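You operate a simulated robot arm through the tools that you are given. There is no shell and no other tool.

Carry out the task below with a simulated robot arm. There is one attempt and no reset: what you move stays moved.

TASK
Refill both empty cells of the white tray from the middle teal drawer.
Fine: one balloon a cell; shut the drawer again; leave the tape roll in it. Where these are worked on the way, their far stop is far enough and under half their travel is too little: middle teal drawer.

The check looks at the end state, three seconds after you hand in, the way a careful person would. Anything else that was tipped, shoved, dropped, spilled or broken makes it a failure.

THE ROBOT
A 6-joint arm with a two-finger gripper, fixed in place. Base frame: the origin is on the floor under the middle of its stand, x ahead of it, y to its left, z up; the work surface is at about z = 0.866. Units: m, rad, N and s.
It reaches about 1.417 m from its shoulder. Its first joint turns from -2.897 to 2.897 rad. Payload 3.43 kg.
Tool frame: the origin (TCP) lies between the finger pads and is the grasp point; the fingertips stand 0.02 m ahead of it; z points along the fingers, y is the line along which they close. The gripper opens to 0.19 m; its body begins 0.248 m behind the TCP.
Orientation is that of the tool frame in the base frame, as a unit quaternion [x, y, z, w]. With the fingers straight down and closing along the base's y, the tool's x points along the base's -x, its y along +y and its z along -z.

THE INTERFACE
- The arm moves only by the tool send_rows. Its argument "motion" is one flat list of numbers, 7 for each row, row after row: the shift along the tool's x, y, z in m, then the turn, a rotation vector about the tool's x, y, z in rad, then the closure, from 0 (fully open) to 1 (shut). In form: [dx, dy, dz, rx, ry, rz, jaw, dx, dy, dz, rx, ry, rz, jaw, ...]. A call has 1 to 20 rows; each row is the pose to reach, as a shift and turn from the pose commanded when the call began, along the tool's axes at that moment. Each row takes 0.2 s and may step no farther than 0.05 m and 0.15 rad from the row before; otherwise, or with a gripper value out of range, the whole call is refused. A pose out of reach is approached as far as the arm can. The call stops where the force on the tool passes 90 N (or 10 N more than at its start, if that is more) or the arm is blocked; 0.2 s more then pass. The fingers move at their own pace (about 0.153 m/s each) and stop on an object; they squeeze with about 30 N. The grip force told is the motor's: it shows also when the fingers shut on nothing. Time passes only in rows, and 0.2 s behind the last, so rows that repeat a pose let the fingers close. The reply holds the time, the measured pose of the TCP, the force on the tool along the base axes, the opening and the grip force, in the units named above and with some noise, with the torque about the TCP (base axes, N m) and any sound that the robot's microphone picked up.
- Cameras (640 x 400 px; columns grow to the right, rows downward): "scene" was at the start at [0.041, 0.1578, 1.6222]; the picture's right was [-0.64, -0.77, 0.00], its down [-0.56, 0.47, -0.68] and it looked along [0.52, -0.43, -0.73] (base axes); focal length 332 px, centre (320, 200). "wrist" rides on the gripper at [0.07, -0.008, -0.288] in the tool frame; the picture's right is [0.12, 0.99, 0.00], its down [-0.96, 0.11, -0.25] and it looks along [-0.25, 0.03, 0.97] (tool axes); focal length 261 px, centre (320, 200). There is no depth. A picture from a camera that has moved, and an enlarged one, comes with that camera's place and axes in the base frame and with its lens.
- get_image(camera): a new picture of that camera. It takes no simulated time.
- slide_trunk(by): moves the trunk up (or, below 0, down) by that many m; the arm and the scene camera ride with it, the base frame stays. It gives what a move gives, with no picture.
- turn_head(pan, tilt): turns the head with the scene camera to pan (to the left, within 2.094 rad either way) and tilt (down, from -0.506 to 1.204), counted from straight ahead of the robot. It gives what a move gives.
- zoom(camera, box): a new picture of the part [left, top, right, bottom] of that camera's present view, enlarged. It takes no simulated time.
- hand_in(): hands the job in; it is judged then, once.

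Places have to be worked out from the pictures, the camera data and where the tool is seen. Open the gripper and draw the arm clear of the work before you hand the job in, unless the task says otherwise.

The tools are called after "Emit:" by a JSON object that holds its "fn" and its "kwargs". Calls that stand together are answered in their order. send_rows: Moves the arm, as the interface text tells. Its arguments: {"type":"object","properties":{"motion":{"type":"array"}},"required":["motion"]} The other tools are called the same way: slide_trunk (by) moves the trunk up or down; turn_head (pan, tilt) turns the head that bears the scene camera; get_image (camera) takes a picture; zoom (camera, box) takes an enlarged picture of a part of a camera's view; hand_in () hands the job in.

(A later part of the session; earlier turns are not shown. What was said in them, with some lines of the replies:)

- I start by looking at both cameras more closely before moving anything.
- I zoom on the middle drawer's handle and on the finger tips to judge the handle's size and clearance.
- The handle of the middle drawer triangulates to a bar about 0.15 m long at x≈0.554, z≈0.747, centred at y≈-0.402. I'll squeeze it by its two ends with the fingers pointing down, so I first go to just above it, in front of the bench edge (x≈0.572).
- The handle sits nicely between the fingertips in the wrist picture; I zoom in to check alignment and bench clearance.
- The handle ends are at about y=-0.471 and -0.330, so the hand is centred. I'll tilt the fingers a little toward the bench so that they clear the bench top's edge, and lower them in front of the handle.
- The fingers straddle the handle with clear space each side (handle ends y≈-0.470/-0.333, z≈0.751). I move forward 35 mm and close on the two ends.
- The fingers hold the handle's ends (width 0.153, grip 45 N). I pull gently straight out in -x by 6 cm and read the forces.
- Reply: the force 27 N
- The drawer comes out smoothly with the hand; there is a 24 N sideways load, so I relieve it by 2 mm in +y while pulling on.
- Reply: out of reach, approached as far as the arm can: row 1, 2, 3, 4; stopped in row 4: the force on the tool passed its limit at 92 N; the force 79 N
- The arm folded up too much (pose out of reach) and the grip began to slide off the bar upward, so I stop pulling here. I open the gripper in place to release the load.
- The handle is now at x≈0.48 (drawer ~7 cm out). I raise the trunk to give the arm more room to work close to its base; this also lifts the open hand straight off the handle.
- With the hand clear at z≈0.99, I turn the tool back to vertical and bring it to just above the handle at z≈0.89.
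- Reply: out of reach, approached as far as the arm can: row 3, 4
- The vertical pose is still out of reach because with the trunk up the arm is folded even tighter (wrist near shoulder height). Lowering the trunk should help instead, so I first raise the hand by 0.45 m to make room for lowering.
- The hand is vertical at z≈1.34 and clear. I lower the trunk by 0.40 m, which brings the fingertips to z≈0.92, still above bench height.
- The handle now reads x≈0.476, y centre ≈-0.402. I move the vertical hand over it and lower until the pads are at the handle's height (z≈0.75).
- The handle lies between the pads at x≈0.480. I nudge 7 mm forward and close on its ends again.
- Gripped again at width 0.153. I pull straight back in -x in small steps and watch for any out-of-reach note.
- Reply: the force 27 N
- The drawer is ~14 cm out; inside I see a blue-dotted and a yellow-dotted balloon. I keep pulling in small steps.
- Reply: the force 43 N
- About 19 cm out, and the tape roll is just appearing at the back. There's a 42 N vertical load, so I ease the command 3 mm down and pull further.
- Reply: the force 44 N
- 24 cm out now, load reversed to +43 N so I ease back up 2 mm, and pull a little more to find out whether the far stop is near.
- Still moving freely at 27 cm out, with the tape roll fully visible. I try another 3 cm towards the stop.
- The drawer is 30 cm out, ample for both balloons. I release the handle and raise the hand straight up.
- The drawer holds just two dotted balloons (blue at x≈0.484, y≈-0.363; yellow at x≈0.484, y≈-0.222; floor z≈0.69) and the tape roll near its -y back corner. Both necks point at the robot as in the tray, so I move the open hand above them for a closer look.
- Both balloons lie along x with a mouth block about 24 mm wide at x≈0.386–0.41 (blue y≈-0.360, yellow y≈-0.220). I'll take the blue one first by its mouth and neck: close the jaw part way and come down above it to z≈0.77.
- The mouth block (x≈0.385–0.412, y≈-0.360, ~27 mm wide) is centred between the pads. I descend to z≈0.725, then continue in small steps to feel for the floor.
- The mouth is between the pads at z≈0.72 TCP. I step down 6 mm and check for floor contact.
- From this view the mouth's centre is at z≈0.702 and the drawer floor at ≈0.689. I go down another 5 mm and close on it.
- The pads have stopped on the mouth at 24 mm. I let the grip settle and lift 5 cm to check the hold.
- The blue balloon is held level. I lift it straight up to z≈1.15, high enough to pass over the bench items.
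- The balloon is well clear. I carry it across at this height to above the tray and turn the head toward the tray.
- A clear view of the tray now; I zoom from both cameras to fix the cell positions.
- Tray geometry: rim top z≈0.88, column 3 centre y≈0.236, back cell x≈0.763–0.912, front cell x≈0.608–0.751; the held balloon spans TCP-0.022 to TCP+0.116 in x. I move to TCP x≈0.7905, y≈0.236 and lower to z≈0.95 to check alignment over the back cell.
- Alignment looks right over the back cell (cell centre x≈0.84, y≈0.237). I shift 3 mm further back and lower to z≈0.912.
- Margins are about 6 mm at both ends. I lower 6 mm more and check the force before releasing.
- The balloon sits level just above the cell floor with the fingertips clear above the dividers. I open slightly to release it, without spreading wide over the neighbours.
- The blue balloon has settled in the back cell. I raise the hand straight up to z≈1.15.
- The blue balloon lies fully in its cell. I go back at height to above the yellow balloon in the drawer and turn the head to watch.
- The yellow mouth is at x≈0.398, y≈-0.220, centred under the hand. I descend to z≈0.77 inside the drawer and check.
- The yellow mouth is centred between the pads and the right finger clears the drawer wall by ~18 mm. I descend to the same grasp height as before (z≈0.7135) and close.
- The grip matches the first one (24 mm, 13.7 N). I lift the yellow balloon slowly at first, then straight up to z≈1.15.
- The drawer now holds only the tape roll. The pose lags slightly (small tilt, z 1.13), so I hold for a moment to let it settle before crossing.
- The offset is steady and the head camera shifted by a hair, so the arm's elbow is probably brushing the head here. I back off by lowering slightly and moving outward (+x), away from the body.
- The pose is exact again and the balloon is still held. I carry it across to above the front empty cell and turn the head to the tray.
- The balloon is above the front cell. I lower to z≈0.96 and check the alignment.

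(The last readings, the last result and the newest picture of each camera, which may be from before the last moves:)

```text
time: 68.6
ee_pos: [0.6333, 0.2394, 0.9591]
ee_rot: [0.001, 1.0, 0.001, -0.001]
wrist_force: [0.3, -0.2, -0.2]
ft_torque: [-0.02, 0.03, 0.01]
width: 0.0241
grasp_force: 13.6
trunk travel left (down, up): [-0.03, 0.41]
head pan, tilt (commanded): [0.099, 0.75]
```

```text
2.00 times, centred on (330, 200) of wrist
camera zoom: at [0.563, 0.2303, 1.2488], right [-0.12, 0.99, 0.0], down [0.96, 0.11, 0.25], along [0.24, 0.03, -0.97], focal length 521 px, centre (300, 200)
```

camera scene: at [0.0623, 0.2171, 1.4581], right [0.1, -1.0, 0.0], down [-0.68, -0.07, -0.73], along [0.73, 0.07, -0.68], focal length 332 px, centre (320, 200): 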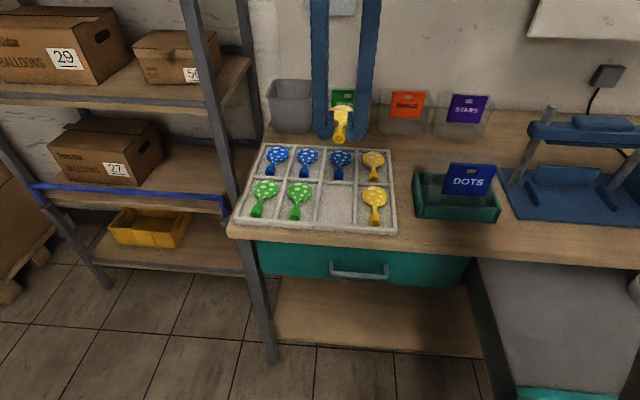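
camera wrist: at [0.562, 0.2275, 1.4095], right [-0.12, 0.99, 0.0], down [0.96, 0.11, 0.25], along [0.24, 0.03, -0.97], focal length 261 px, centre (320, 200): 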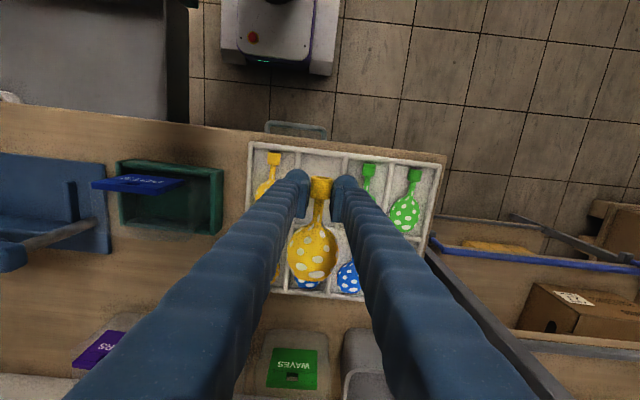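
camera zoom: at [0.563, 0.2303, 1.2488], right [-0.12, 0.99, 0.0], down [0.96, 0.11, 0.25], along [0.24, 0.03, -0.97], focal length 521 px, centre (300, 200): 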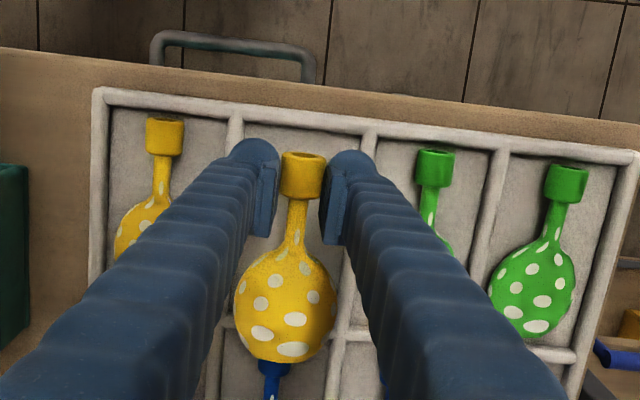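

I zoom closer on the front cell's edges to place the balloon's ends precisely.

Emit:
{"fn": "zoom", "kwargs": {"camera": "scene", "box": [300, 170, 400, 235]}}

Emit:
{"fn": "zoom", "kwargs": {"camera": "wrist", "box": [260, 150, 400, 280]}}

```text
6.15 times, centred on (350, 202) of scene
camera zoom: at [0.0626, 0.2173, 1.4581], right [0.1, -0.99, 0.0], down [-0.68, -0.07, -0.73], along [0.73, 0.07, -0.68], focal length 2044 px, centre (135, 185)
```

zoom: 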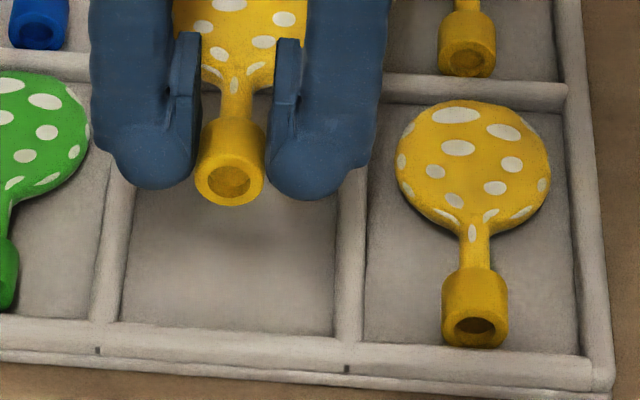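

```text
3.08 times, centred on (330, 215) of wrist
camera zoom: at [0.563, 0.2303, 1.2488], right [-0.12, 0.99, 0.0], down [0.96, 0.11, 0.25], along [0.24, 0.03, -0.97], focal length 802 px, centre (289, 154)
```

zoom: 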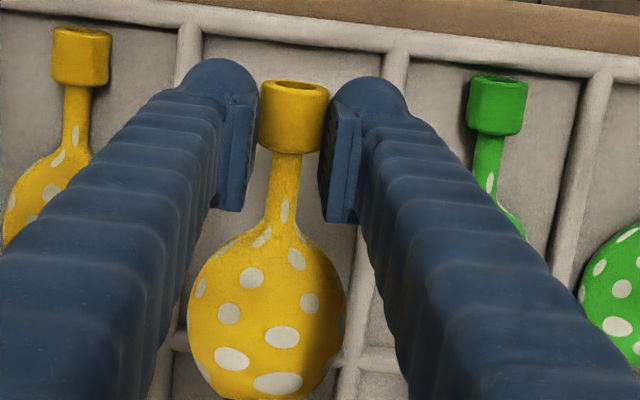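

The front cell spans about x 0.606–0.754, so TCP x≈0.6345 centres the balloon with ~5 mm to spare at each end. I lower to z≈0.907.

Emit:
{"fn": "send_rows", "kwargs": {"motion": [-0.001, -0.001, 0.016, 0, 0, 0, 1, -0.001, -0.001, 0.032, 0, 0, 0, 1, -0.001, -0.001, 0.046, 0, 0, 0, 1, -0.001, -0.001, 0.0525, 0, 0, 0, 1, -0.001, -0.001, 0.0525, 0, 0, 0, 1]}}

Emit:
{"fn": "zoom", "kwargs": {"camera": "scene", "box": [300, 170, 400, 235]}}

Emit:
{"fn": "zoom", "kwargs": {"camera": "wrist", "box": [230, 130, 430, 300]}}

```text
time: 69.8
ee_pos: [0.6357, 0.2374, 0.9074]
ee_rot: [0.001, 1.0, 0.001, -0.001]
wrist_force: [-0.5, 0.2, -0.7]
ft_torque: [-0.01, 0.0, -0.01]
width: 0.024
grasp_force: 14.3
trunk travel left (down, up): [-0.03, 0.41]
head pan, tilt (commanded): [0.099, 0.75]
```

```text
6.15 times, centred on (350, 202) of scene
camera zoom: at [0.0624, 0.2172, 1.4581], right [0.1, -0.99, 0.0], down [-0.68, -0.07, -0.73], along [0.73, 0.07, -0.68], focal length 2044 px, centre (135, 185)
```

zoom: 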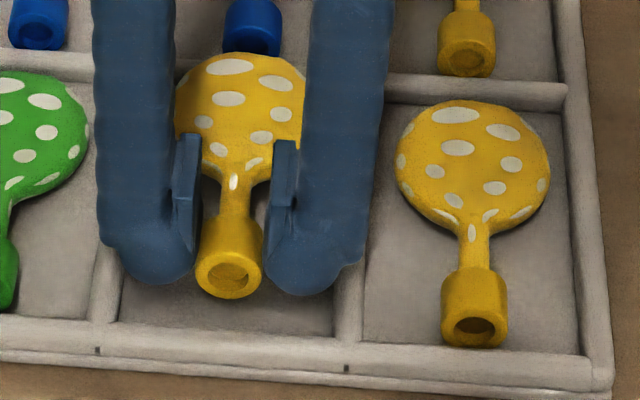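

```text
2.35 times, centred on (330, 215) of wrist
camera zoom: at [0.5654, 0.229, 1.1966], right [-0.12, 0.99, 0.0], down [0.96, 0.11, 0.25], along [0.24, 0.03, -0.97], focal length 613 px, centre (296, 165)
```

zoom: 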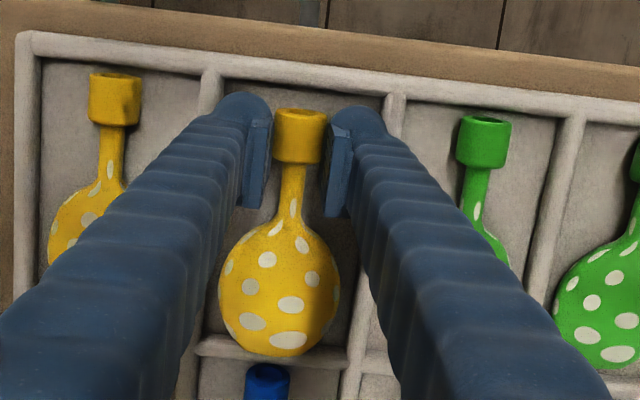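

The body end is nearly above the mid divider while the mouth has ~6 mm to the front rim, so I shift 3 mm toward the robot, lower 1.5 mm, and look again.

Emit:
{"fn": "send_rows", "kwargs": {"motion": [0.003, 0, 0, 0, 0, 0, 1, 0.003, 0, 0.0015, 0, 0, 0, 1, 0.003, 0, 0.0015, 0, 0, 0, 1]}}

Emit:
{"fn": "zoom", "kwargs": {"camera": "wrist", "box": [230, 130, 430, 300]}}

```text
time: 70.6
ee_pos: [0.633, 0.2366, 0.9056]
ee_rot: [0.0, 1.0, 0.001, -0.001]
wrist_force: [0.3, 0.1, -0.5]
ft_torque: [-0.02, 0.01, 0.02]
width: 0.024
grasp_force: 14.0
trunk travel left (down, up): [-0.03, 0.41]
head pan, tilt (commanded): [0.099, 0.75]
```

```text
2.35 times, centred on (330, 215) of wrist
camera zoom: at [0.5622, 0.2289, 1.1949], right [-0.12, 0.99, 0.0], down [0.96, 0.11, 0.25], along [0.24, 0.03, -0.97], focal length 613 px, centre (296, 165)
```

zoom: 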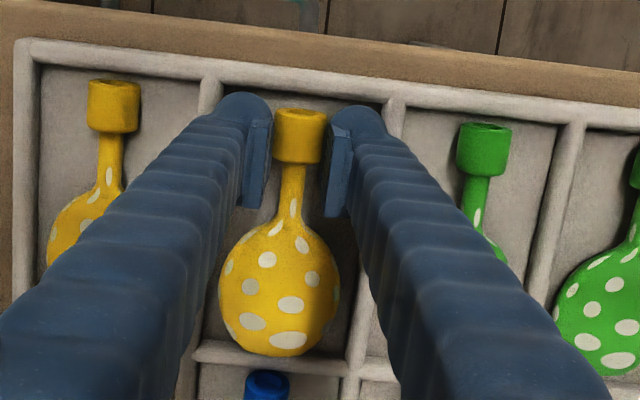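

Now the ends are balanced between front rim and divider. I release gently.

Emit:
{"fn": "send_rows", "kwargs": {"motion": [0, 0, 0, 0, 0, 0, 0.86, 0, 0, 0, 0, 0, 0, 0.8, 0, 0, 0, 0, 0, 0, 0.78, 0, 0, 0, 0, 0, 0, 0.78]}}

Emit:
{"fn": "zoom", "kwargs": {"camera": "scene", "box": [300, 170, 400, 235]}}

Emit:
{"fn": "zoom", "kwargs": {"camera": "wrist", "box": [230, 130, 430, 300]}}

```text
time: 71.6
ee_pos: [0.633, 0.238, 0.9045]
ee_rot: [0.0, 1.0, 0.001, 0.0]
wrist_force: [-0.3, -0.9, 0.8]
ft_torque: [0.02, 0.03, 0.01]
width: 0.0417
grasp_force: 0.1
trunk travel left (down, up): [-0.03, 0.41]
head pan, tilt (commanded): [0.099, 0.75]
```

```text
6.15 times, centred on (350, 202) of scene
camera zoom: at [0.0624, 0.2172, 1.4581], right [0.1, -0.99, 0.0], down [-0.68, -0.07, -0.73], along [0.73, 0.07, -0.68], focal length 2044 px, centre (135, 185)
```

zoom: 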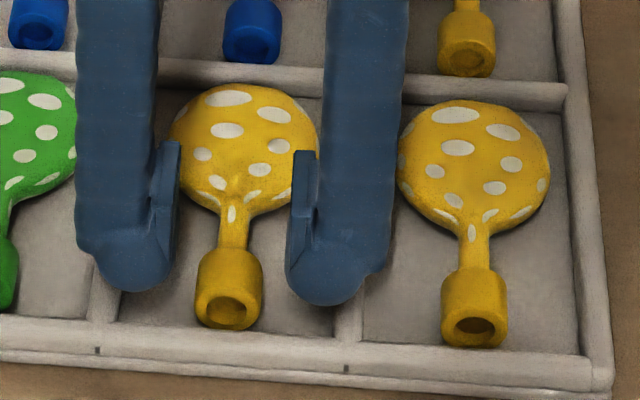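

```text
2.35 times, centred on (330, 215) of wrist
camera zoom: at [0.5621, 0.2289, 1.195], right [-0.12, 0.99, 0.0], down [0.96, 0.11, 0.25], along [0.24, 0.03, -0.97], focal length 613 px, centre (296, 165)
```

zoom: 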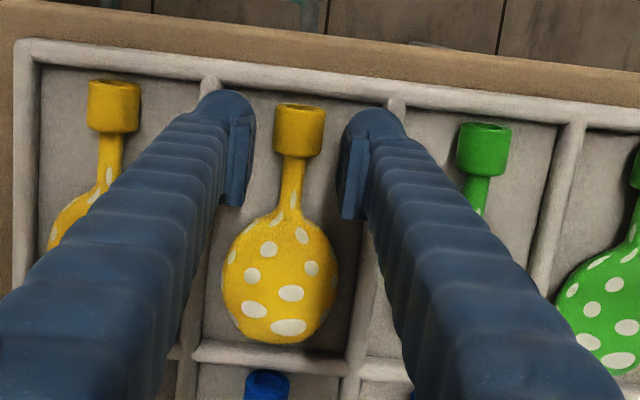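

Both cells are now filled, each balloon lying flat in its own cell. I raise the hand straight up clear of the tray.

Emit:
{"fn": "send_rows", "kwargs": {"motion": [0, 0, -0.02, 0, 0, 0, 0.78, 0, 0, -0.06, 0, 0, 0, 0.78, 0, 0, -0.1, 0, 0, 0, 0.78, 0, 0, -0.14, 0, 0, 0, 0.78, 0, 0, -0.18, 0, 0, 0, 0.78, 0, 0, -0.215, 0, 0, 0, 0.7]}}

Emit:
{"fn": "zoom", "kwargs": {"camera": "scene", "box": [225, 130, 405, 250]}}

```text
time: 73.0
ee_pos: [0.6333, 0.2378, 1.1217]
ee_rot: [0.001, 1.0, 0.002, 0.0]
wrist_force: [1.1, 0.6, 0.1]
ft_torque: [0.03, -0.04, -0.03]
width: 0.057
grasp_force: 0.1
trunk travel left (down, up): [-0.03, 0.41]
head pan, tilt (commanded): [0.099, 0.75]
```

```text
3.33 times, centred on (315, 190) of scene
camera zoom: at [0.0621, 0.2172, 1.4582], right [0.1, -0.99, 0.0], down [-0.68, -0.07, -0.73], along [0.73, 0.07, -0.68], focal length 1107 px, centre (337, 233)
```

zoom: 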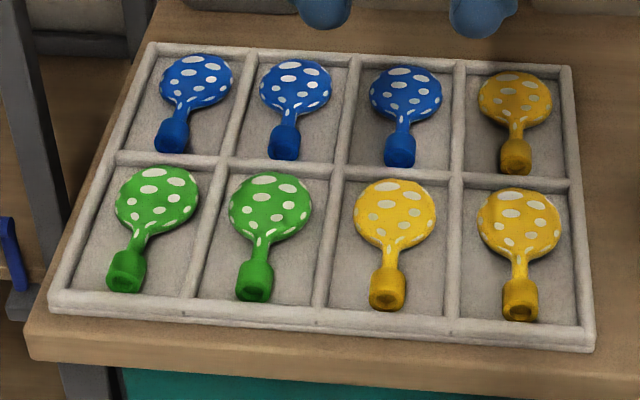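

The tray is complete. I move back the same way at height to above the drawer, staying out from the body.

Emit:
{"fn": "send_rows", "kwargs": {"motion": [0.012, -0.042, 0, 0, 0, 0, 0.7, 0.024, -0.084, 0, 0, 0, 0, 0.7, 0.036, -0.126, 0, 0, 0, 0, 0.7, 0.048, -0.168, 0, 0, 0, 0, 0.7, 0.06, -0.21, 0, 0, 0, 0, 0.7, 0.072, -0.252, 0, 0, 0, 0, 0.7, 0.084, -0.294, 0, 0, 0, 0, 0.7, 0.096, -0.336, 0, 0, 0, 0, 0.7, 0.108, -0.378, 0, 0, 0, 0, 0.7, 0.12, -0.42, 0, 0, 0, 0, 0.7, 0.133, -0.458, 0, 0, 0, 0, 0.5, 0.142, -0.5, 0.01, 0, 0, 0, 0.3, 0.15, -0.54, 0.02, 0, 0, 0, 0, 0.158, -0.58, 0.03, 0, 0, 0, 0, 0.165, -0.62, 0.04, 0, 0, 0, 0, 0.17, -0.638, 0.05, 0, 0, 0, 0]}}

Emit:
{"fn": "turn_head", "kwargs": {"pan": -0.7, "tilt": 0.75}}

Emit:
{"fn": "get_image", "kwargs": {"camera": "wrist"}}

Emit:
{"fn": "get_image", "kwargs": {"camera": "scene"}}

```text
time: 76.4
ee_pos: [0.4595, -0.4021, 1.0703]
ee_rot: [0.001, 1.0, 0.001, -0.001]
wrist_force: [0.1, 0.4, 0.4]
ft_torque: [0.02, 0.01, -0.02]
width: 0.1898
grasp_force: 0.1
trunk travel left (down, up): [-0.03, 0.41]
head pan, tilt (commanded): [0.099, 0.75]
```

```text
time: 77.5
ee_pos: [0.4586, -0.4016, 1.0697]
ee_rot: [0.001, 1.0, 0.002, -0.001]
wrist_force: [-0.3, 0.5, 0.0]
ft_torque: [0.01, -0.02, 0.01]
width: 0.1898
grasp_force: 0.0
trunk travel left (down, up): [-0.03, 0.41]
head pan, tilt (commanded): [-0.7, 0.75]
```

```text
taken
camera wrist: at [0.3893, -0.4103, 1.3594], right [-0.12, 0.99, 0.0], down [0.96, 0.11, 0.25], along [0.24, 0.03, -0.97], focal length 261 px, centre (320, 200)
```

wrist: 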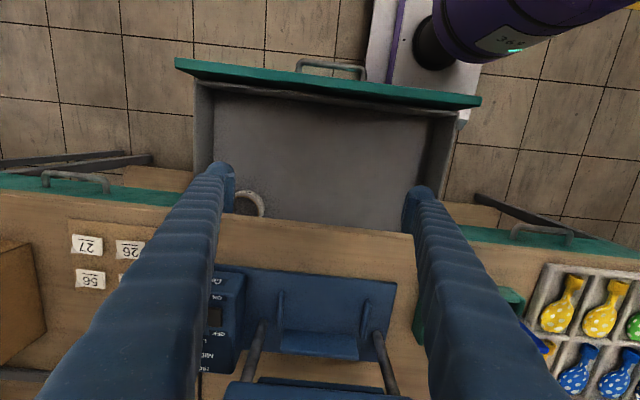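

```text
taken
camera scene: at [0.043, 0.1555, 1.4582], right [-0.64, -0.77, 0.0], down [-0.52, 0.44, -0.73], along [0.56, -0.47, -0.68], focal length 332 px, centre (320, 200)
```

scene: 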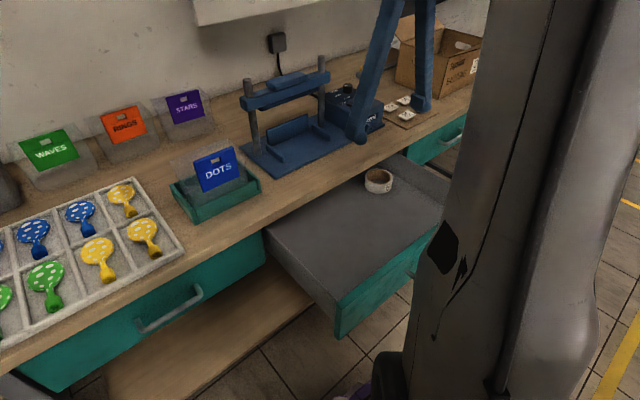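

The handle is at x≈0.25, y centre ≈-0.40. I move back over it at z≈1.0, as on the way out.

Emit:
{"fn": "send_rows", "kwargs": {"motion": [0.04, 0.0005, 0.015, 0, 0, 0, 0, 0.08, 0.001, 0.03, 0, 0, 0, 0, 0.12, 0.0015, 0.045, 0, 0, 0, 0, 0.16, 0.0015, 0.06, 0, 0, 0, 0, 0.2, 0.0015, 0.07, 0, 0, 0, 0, 0.212, 0.0015, 0.07, 0, 0, 0, 0, 0.212, 0.0015, 0.11, 0, 0, 0, 0, 0.212, 0.0015, 0.15, 0, 0, 0, 0, 0.212, 0.0015, 0.19, 0, 0, 0, 0, 0.212, 0.0015, 0.21, 0, 0, 0, 0]}}

Emit:
{"fn": "get_image", "kwargs": {"camera": "wrist"}}

```text
time: 79.7
ee_pos: [0.2479, -0.4008, 0.8604]
ee_rot: [0.001, 1.0, 0.001, 0.0]
wrist_force: [0.4, -0.1, -0.4]
ft_torque: [0.05, 0.01, -0.05]
width: 0.19
grasp_force: 0.0
trunk travel left (down, up): [-0.03, 0.41]
head pan, tilt (commanded): [-0.7, 0.75]
```

```text
taken
camera wrist: at [0.1781, -0.4083, 1.1495], right [-0.12, 0.99, 0.0], down [0.96, 0.11, 0.25], along [0.24, 0.03, -0.97], focal length 261 px, centre (320, 200)
```

wrist: 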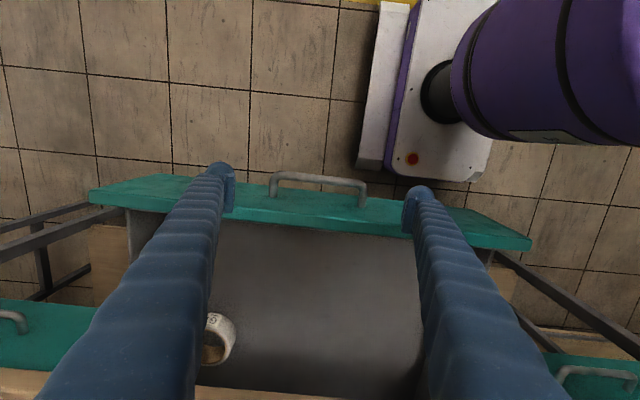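

The handle (x≈0.253, y -0.472 to -0.332) is centred between the fingers. I descend to its height and grip its ends.

Emit:
{"fn": "send_rows", "kwargs": {"motion": [0, -0.001, 0.04, 0, 0, 0, 0, 0, -0.001, 0.08, 0, 0, 0, 0, 0, -0.001, 0.112, 0, 0, 0, 0, 0, -0.001, 0.112, 0, 0, 0, 0, 0, -0.001, 0.112, 0, 0, 0, 0.5, 0, -0.001, 0.112, 0, 0, 0, 1, 0, -0.001, 0.112, 0, 0, 0, 1, 0, -0.001, 0.112, 0, 0, 0, 1]}}

Emit:
{"fn": "get_image", "kwargs": {"camera": "wrist"}}

```text
time: 81.5
ee_pos: [0.2509, -0.4009, 0.7502]
ee_rot: [0.001, 1.0, 0.0, 0.0]
wrist_force: [-0.3, -6.2, -2.7]
ft_torque: [-0.84, -0.06, -0.04]
width: 0.1526
grasp_force: 44.8
trunk travel left (down, up): [-0.03, 0.41]
head pan, tilt (commanded): [-0.7, 0.75]
```

```text
taken
camera wrist: at [0.1802, -0.4084, 1.0383], right [-0.12, 0.99, 0.0], down [0.96, 0.11, 0.25], along [0.25, 0.03, -0.97], focal length 261 px, centre (320, 200)
```

wrist: 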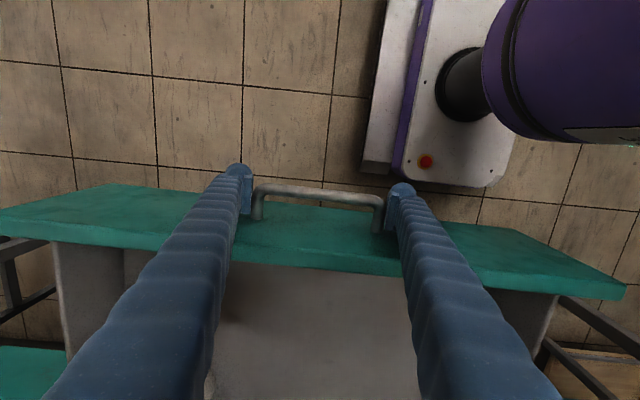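

Gripped. I push the drawer in along +x, first 12 cm.

Emit:
{"fn": "send_rows", "kwargs": {"motion": [-0.01, 0, 0, 0, 0, 0, 1, -0.022, 0, 0, 0, 0, 0, 1, -0.034, 0, 0, 0, 0, 0, 1, -0.046, 0, 0, 0, 0, 0, 1, -0.058, 0, 0, 0, 0, 0, 1, -0.07, 0, 0, 0, 0, 0, 1, -0.082, 0, 0, 0, 0, 0, 1, -0.094, 0, 0, 0, 0, 0, 1, -0.106, 0, 0, 0, 0, 0, 1, -0.118, 0, 0, 0, 0, 0, 1]}}

Emit:
{"fn": "get_image", "kwargs": {"camera": "scene"}}

```text
time: 83.7
ee_pos: [0.367, -0.3991, 0.7484]
ee_rot: [0.0, 1.0, 0.0, 0.0]
wrist_force: [0.3, 0.6, 23.2]
ft_torque: [-0.91, 0.7, 0.19]
width: 0.1529
grasp_force: 44.8
trunk travel left (down, up): [-0.03, 0.41]
head pan, tilt (commanded): [-0.7, 0.75]
```

```text
taken
camera scene: at [0.0422, 0.1562, 1.4581], right [-0.64, -0.77, 0.0], down [-0.52, 0.44, -0.73], along [0.56, -0.47, -0.68], focal length 332 px, centre (320, 200)
```

scene: 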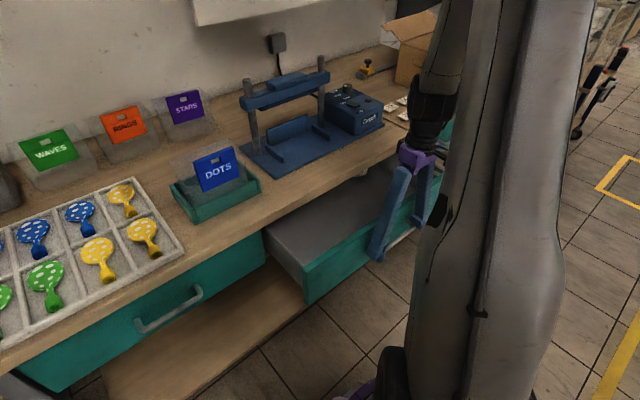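

The drawer follows well. I push another 12 cm to TCP x≈0.487, where I'll still clear the bench edge.

Emit:
{"fn": "send_rows", "kwargs": {"motion": [-0.012, 0, -0.001, 0, 0, 0, 1, -0.024, 0, -0.001, 0, 0, 0, 1, -0.036, 0, -0.001, 0, 0, 0, 1, -0.048, 0, -0.001, 0, 0, 0, 1, -0.06, 0, -0.001, 0, 0, 0, 1, -0.072, 0, -0.001, 0, 0, 0, 1, -0.084, 0, -0.001, 0, 0, 0, 1, -0.096, 0, -0.001, 0, 0, 0, 1, -0.108, 0, -0.001, 0, 0, 0, 1, -0.12, 0, -0.001, 0, 0, 0, 1]}}

Emit:
{"fn": "get_image", "kwargs": {"camera": "scene"}}

Emit:
{"fn": "get_image", "kwargs": {"camera": "wrist"}}

```text
time: 85.9
ee_pos: [0.486, -0.3996, 0.7471]
ee_rot: [0.001, 1.0, 0.001, 0.0]
wrist_force: [0.8, 1.3, -0.7]
ft_torque: [-0.06, 0.4, 0.43]
width: 0.1528
grasp_force: 45.1
trunk travel left (down, up): [-0.03, 0.41]
head pan, tilt (commanded): [-0.7, 0.75]
```

```text
taken
camera scene: at [0.0432, 0.1555, 1.4582], right [-0.64, -0.77, 0.0], down [-0.52, 0.44, -0.73], along [0.56, -0.47, -0.68], focal length 332 px, centre (320, 200)
```

scene: 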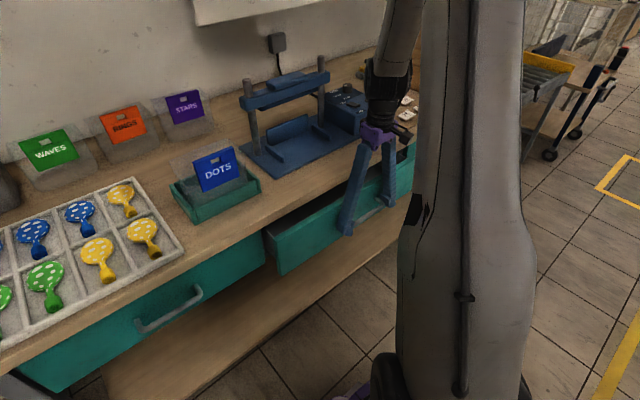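

```text
taken
camera wrist: at [0.4161, -0.4087, 1.0374], right [-0.12, 0.99, 0.0], down [0.96, 0.11, 0.25], along [0.24, 0.03, -0.97], focal length 261 px, centre (320, 200)
```

wrist: 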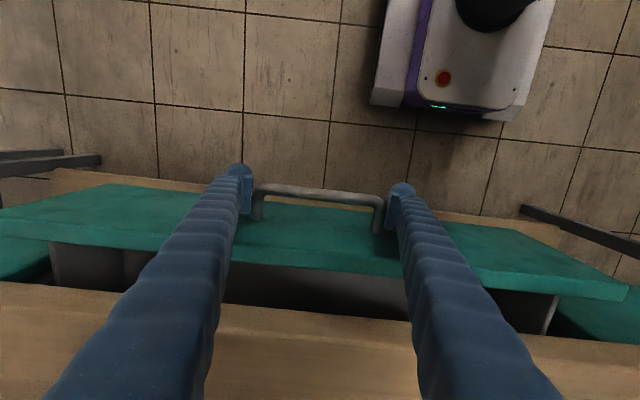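

About 6.5 cm remain. I release, back off 5 cm in -x, and narrow the jaw so that both fingertips can push on the middle of the handle bar for the final closing.

Emit:
{"fn": "send_rows", "kwargs": {"motion": [0, 0, 0, 0, 0, 0, 0, 0, 0, 0, 0, 0, 0, 0, 0, 0, 0, 0, 0, 0, 0, 0.02, 0, 0, 0, 0, 0, 0, 0.04, 0, 0, 0, 0, 0, 0, 0.052, 0, 0, 0, 0, 0, 0, 0.052, 0, 0, 0, 0, 0, 0.4, 0.052, 0, 0, 0, 0, 0, 0.7, 0.052, 0, 0, 0, 0, 0, 0.7, 0.052, 0, 0, 0, 0, 0, 0.7]}}

Emit:
{"fn": "get_image", "kwargs": {"camera": "wrist"}}

```text
time: 88.1
ee_pos: [0.4352, -0.3992, 0.748]
ee_rot: [0.002, 1.0, 0.002, 0.0]
wrist_force: [-0.6, 0.3, 0.3]
ft_torque: [-0.02, 0.03, 0.0]
width: 0.0569
grasp_force: 0.0
trunk travel left (down, up): [-0.03, 0.41]
head pan, tilt (commanded): [-0.7, 0.75]
```

```text
taken
camera wrist: at [0.3648, -0.4092, 1.0376], right [-0.12, 0.99, 0.0], down [0.96, 0.11, 0.25], along [0.24, 0.03, -0.97], focal length 261 px, centre (320, 200)
```

wrist: 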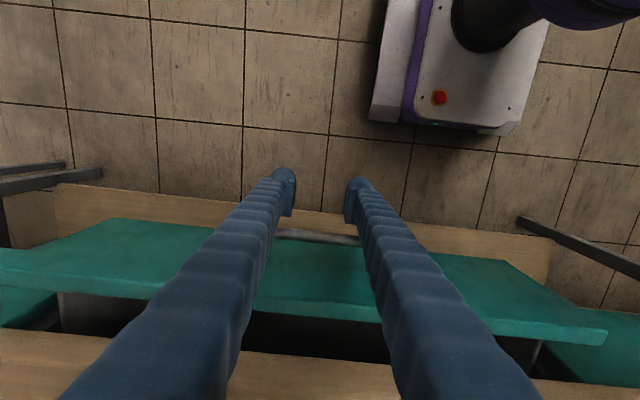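

Both fingers stand in front of the handle bar. I push forward in 1 cm steps.

Emit:
{"fn": "send_rows", "kwargs": {"motion": [-0.01, 0, 0, 0, 0, 0, 0.7, -0.02, 0, 0, 0, 0, 0, 0.7, -0.03, 0, 0, 0, 0, 0, 0.7, -0.04, 0, 0, 0, 0, 0, 0.7, -0.05, 0, 0, 0, 0, 0, 0.7, -0.06, 0, 0, 0, 0, 0, 0.7, -0.07, 0, 0, 0, 0, 0, 0.7]}}

Emit:
{"fn": "get_image", "kwargs": {"camera": "wrist"}}

Emit:
{"fn": "zoom", "kwargs": {"camera": "scene", "box": [240, 120, 430, 290]}}

```text
time: 89.7
ee_pos: [0.5052, -0.4002, 0.7502]
ee_rot: [0.001, 1.0, 0.001, -0.001]
wrist_force: [-0.1, -0.9, 0.3]
ft_torque: [-0.03, -0.01, -0.03]
width: 0.0569
grasp_force: 0.0
trunk travel left (down, up): [-0.03, 0.41]
head pan, tilt (commanded): [-0.7, 0.75]
```

```text
taken
camera wrist: at [0.4347, -0.4089, 1.039], right [-0.12, 0.99, 0.0], down [0.96, 0.11, 0.25], along [0.24, 0.03, -0.97], focal length 261 px, centre (320, 200)
```

wrist: 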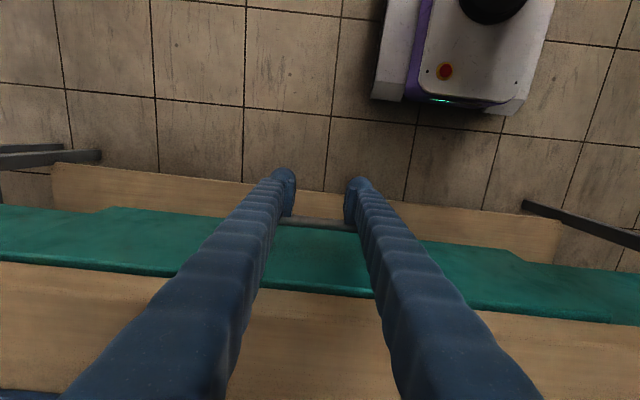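

```text
2.35 times, centred on (335, 205) of scene
camera zoom: at [0.0433, 0.1554, 1.4582], right [-0.64, -0.77, 0.0], down [-0.52, 0.44, -0.73], along [0.56, -0.47, -0.68], focal length 781 px, centre (285, 188)
```

zoom: 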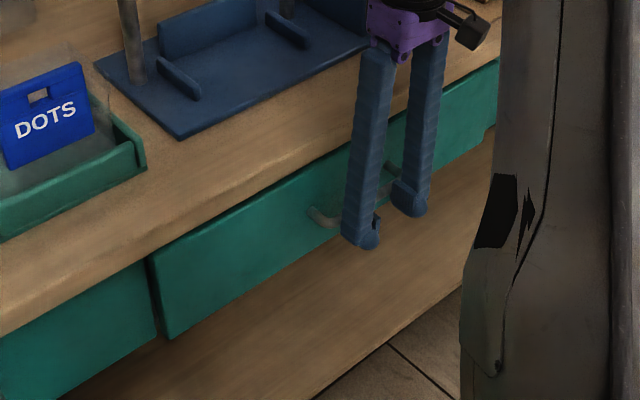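

The drawer is nearly in, about 2 cm left. I continue in 4 mm steps until it meets its stop.

Emit:
{"fn": "send_rows", "kwargs": {"motion": [-0.004, 0, 0, 0, 0, 0, 0.7, -0.008, 0, 0, 0, 0, 0, 0.7, -0.012, 0, 0, 0, 0, 0, 0.7, -0.016, 0, 0, 0, 0, 0, 0.7]}}

Emit:
{"fn": "zoom", "kwargs": {"camera": "scene", "box": [240, 120, 430, 290]}}

Emit:
{"fn": "zoom", "kwargs": {"camera": "wrist", "box": [100, 150, 640, 340]}}

```text
time: 90.7
ee_pos: [0.5213, -0.4019, 0.7493]
ee_rot: [0.001, 1.0, 0.001, -0.001]
wrist_force: [0.2, -0.1, 0.8]
ft_torque: [0.0, 0.0, -0.02]
width: 0.0569
grasp_force: 0.0
trunk travel left (down, up): [-0.03, 0.41]
head pan, tilt (commanded): [-0.7, 0.75]
```

```text
2.35 times, centred on (335, 205) of scene
camera zoom: at [0.0432, 0.1554, 1.4582], right [-0.64, -0.77, 0.0], down [-0.52, 0.44, -0.73], along [0.56, -0.47, -0.68], focal length 781 px, centre (285, 188)
```

zoom: 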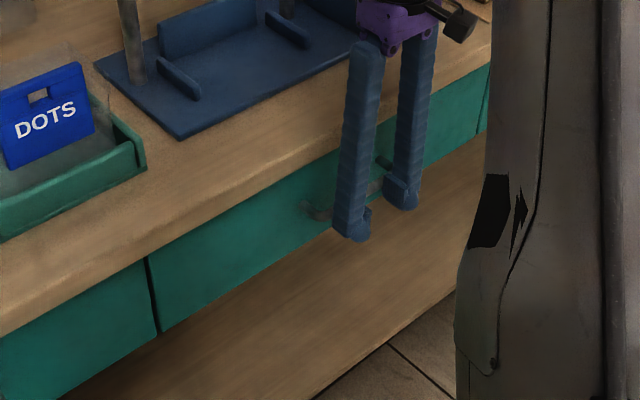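

```text
1.19 times, centred on (370, 245) of wrist
camera zoom: at [0.4509, -0.4096, 1.0387], right [-0.12, 0.99, 0.0], down [0.96, 0.11, 0.25], along [0.25, 0.03, -0.97], focal length 309 px, centre (261, 147)
```

zoom: 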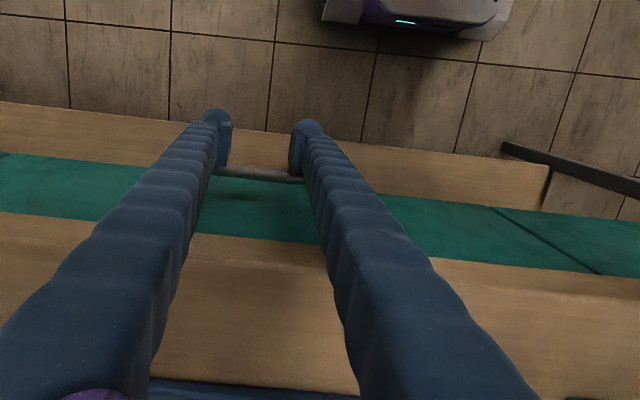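

It looks nearly flush but no stop force yet; I creep on in 2 mm steps.

Emit:
{"fn": "send_rows", "kwargs": {"motion": [-0.002, 0, 0, 0, 0, 0, 0.7, -0.004, 0, 0, 0, 0, 0, 0.7, -0.006, 0, 0, 0, 0, 0, 0.7]}}

Emit:
{"fn": "zoom", "kwargs": {"camera": "scene", "box": [240, 120, 430, 290]}}

```text
time: 91.5
ee_pos: [0.5242, -0.3996, 0.7483]
ee_rot: [-0.001, 1.0, 0.003, -0.003]
wrist_force: [-32.6, -6.1, -7.3]
ft_torque: [-0.2, 0.24, 0.41]
width: 0.0553
grasp_force: 0.1
trunk travel left (down, up): [-0.03, 0.41]
head pan, tilt (commanded): [-0.7, 0.75]
```

```text
2.35 times, centred on (335, 205) of scene
camera zoom: at [0.0416, 0.1549, 1.4582], right [-0.64, -0.77, 0.0], down [-0.52, 0.44, -0.73], along [0.56, -0.47, -0.68], focal length 781 px, centre (285, 188)
```

zoom: 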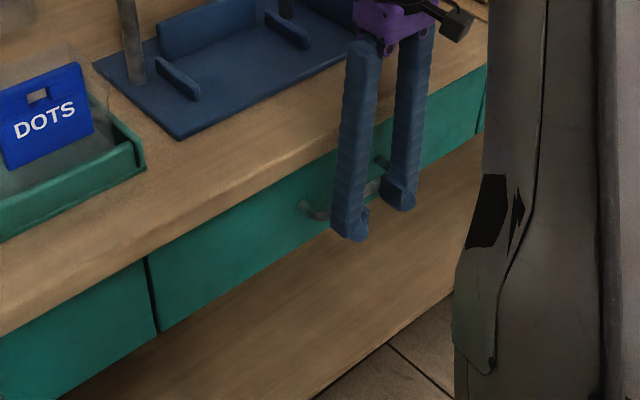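

The stop is reached (33 N in -x with no further motion): the drawer is shut. I back off 6 cm and then raise the hand in front of the bench.

Emit:
{"fn": "send_rows", "kwargs": {"motion": [0.01, 0, 0, 0, 0, 0, 0.7, 0.03, 0, 0, 0, 0, 0, 0.7, 0.06, 0, 0, 0, 0, 0, 0.7, 0.07, 0, -0.04, 0, 0, 0, 0.7, 0.07, 0, -0.08, 0, 0, 0, 0.7, 0.07, 0, -0.12, 0, 0, 0, 0.5, 0.07, 0, -0.16, 0, 0, 0, 0.3, 0.07, 0, -0.2, 0, 0, 0, 0, 0.07, 0, -0.24, 0, 0, 0, 0, 0.07, 0, -0.28, 0, 0, 0, 0]}}

Emit:
{"fn": "get_image", "kwargs": {"camera": "scene"}}

Emit:
{"fn": "get_image", "kwargs": {"camera": "wrist"}}

```text
time: 93.7
ee_pos: [0.4589, -0.4021, 1.029]
ee_rot: [0.0, 1.0, 0.001, -0.001]
wrist_force: [0.6, 0.1, 0.4]
ft_torque: [-0.01, 0.0, 0.04]
width: 0.1903
grasp_force: 0.1
trunk travel left (down, up): [-0.03, 0.41]
head pan, tilt (commanded): [-0.7, 0.75]
```

```text
taken
camera scene: at [0.0428, 0.1553, 1.4582], right [-0.64, -0.77, 0.0], down [-0.52, 0.44, -0.73], along [0.56, -0.47, -0.68], focal length 332 px, centre (320, 200)
```

scene: 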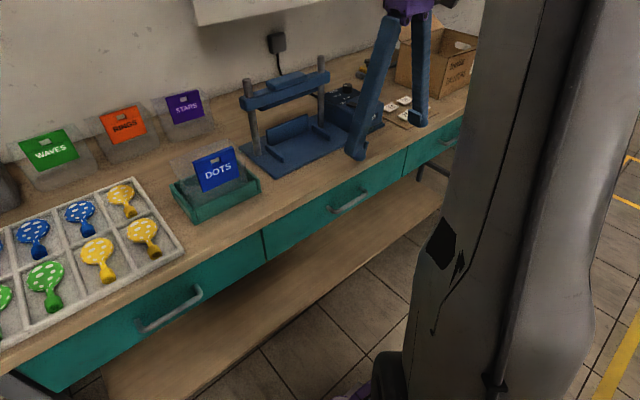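

```text
taken
camera wrist: at [0.3875, -0.4107, 1.3187], right [-0.12, 0.99, 0.0], down [0.96, 0.11, 0.25], along [0.24, 0.03, -0.97], focal length 261 px, centre (320, 200)
```

wrist: 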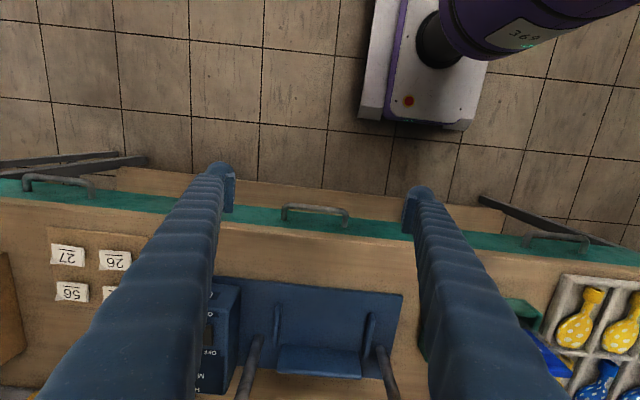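

The drawer front lines up with its neighbours. I zoom in to verify that it's flush and check the tray once more.

Emit:
{"fn": "zoom", "kwargs": {"camera": "scene", "box": [200, 140, 460, 300]}}

Emit:
{"fn": "zoom", "kwargs": {"camera": "wrist", "box": [0, 140, 640, 280]}}

Emit:
{"fn": "turn_head", "kwargs": {"pan": -0.1, "tilt": 0.75}}

Emit:
{"fn": "get_image", "kwargs": {"camera": "scene"}}

```text
2.46 times, centred on (330, 220) of scene
camera zoom: at [0.0428, 0.1553, 1.4582], right [-0.64, -0.77, 0.0], down [-0.52, 0.44, -0.73], along [0.56, -0.47, -0.68], focal length 817 px, centre (295, 151)
```

zoom: 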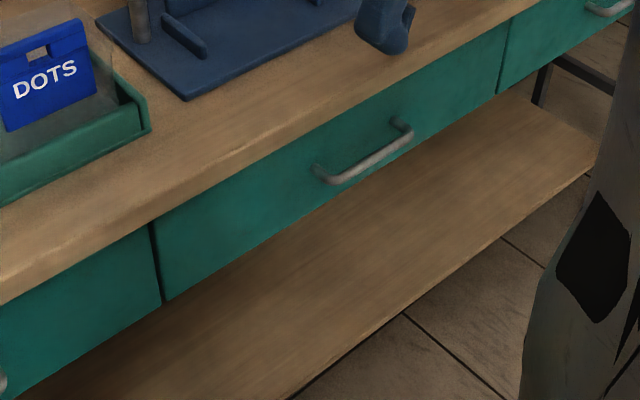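

```text
1.00 times, centred on (320, 210) of wrist (not enlarged: the box is as wide or as high as the picture)
camera zoom: at [0.3875, -0.4107, 1.3187], right [-0.12, 0.99, 0.0], down [0.96, 0.11, 0.25], along [0.24, 0.03, -0.97], focal length 261 px, centre (320, 190)
```

zoom: 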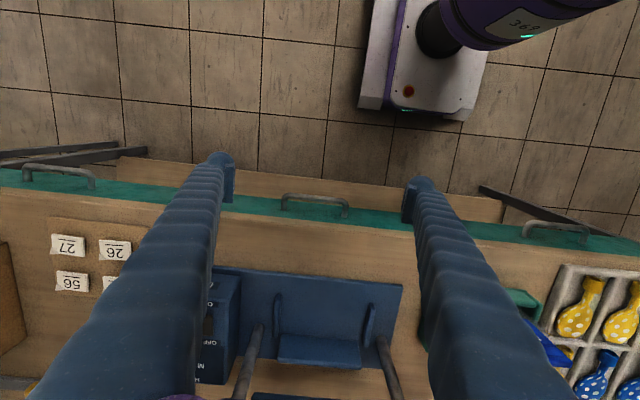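

```text
time: 94.7
ee_pos: [0.4574, -0.4012, 1.0278]
ee_rot: [0.001, 1.0, 0.001, -0.001]
wrist_force: [0.0, 0.2, -0.2]
ft_torque: [0.03, -0.01, 0.0]
width: 0.1899
grasp_force: 0.1
trunk travel left (down, up): [-0.03, 0.41]
head pan, tilt (commanded): [-0.099, 0.75]
```

```text
taken
camera scene: at [0.062, 0.2005, 1.4582], right [-0.1, -0.99, 0.0], down [-0.68, 0.07, -0.73], along [0.73, -0.07, -0.68], focal length 332 px, centre (320, 200)
```

scene: 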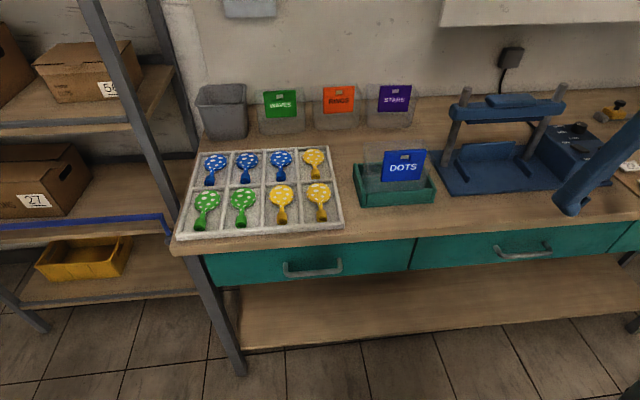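

All eight tray cells hold one balloon each, the middle drawer is shut flush with the tape roll inside, and nothing else has moved. The gripper is open and clear in front of the bench, so I hand in.

Emit:
{"fn": "hand_in", "kwargs": {}}

```text
The job is handed in.
```

Both empty cells of the white tray are filled, and I've handed the job in. The blue dotted balloon is in the back cell and the yellow dotted one in the front cell. They were the only balloons in the middle teal drawer.

- **Drawer:** I opened it about 30 cm without reaching its far stop, then pushed it shut until it met its stop. In the last pictures its front is flush with its neighbours. The tape roll is still inside.
- **Tray and surroundings:** The last picture shows all eight cells with one balloon each, and nothing else on the bench looks moved.
- **Contact on the way:** The arm seems to have brushed the robot's own head once while lifting the yellow balloon. I backed it off, and its position read normal afterwards.
- **Arm:** The gripper is open and clear in front of the bench.
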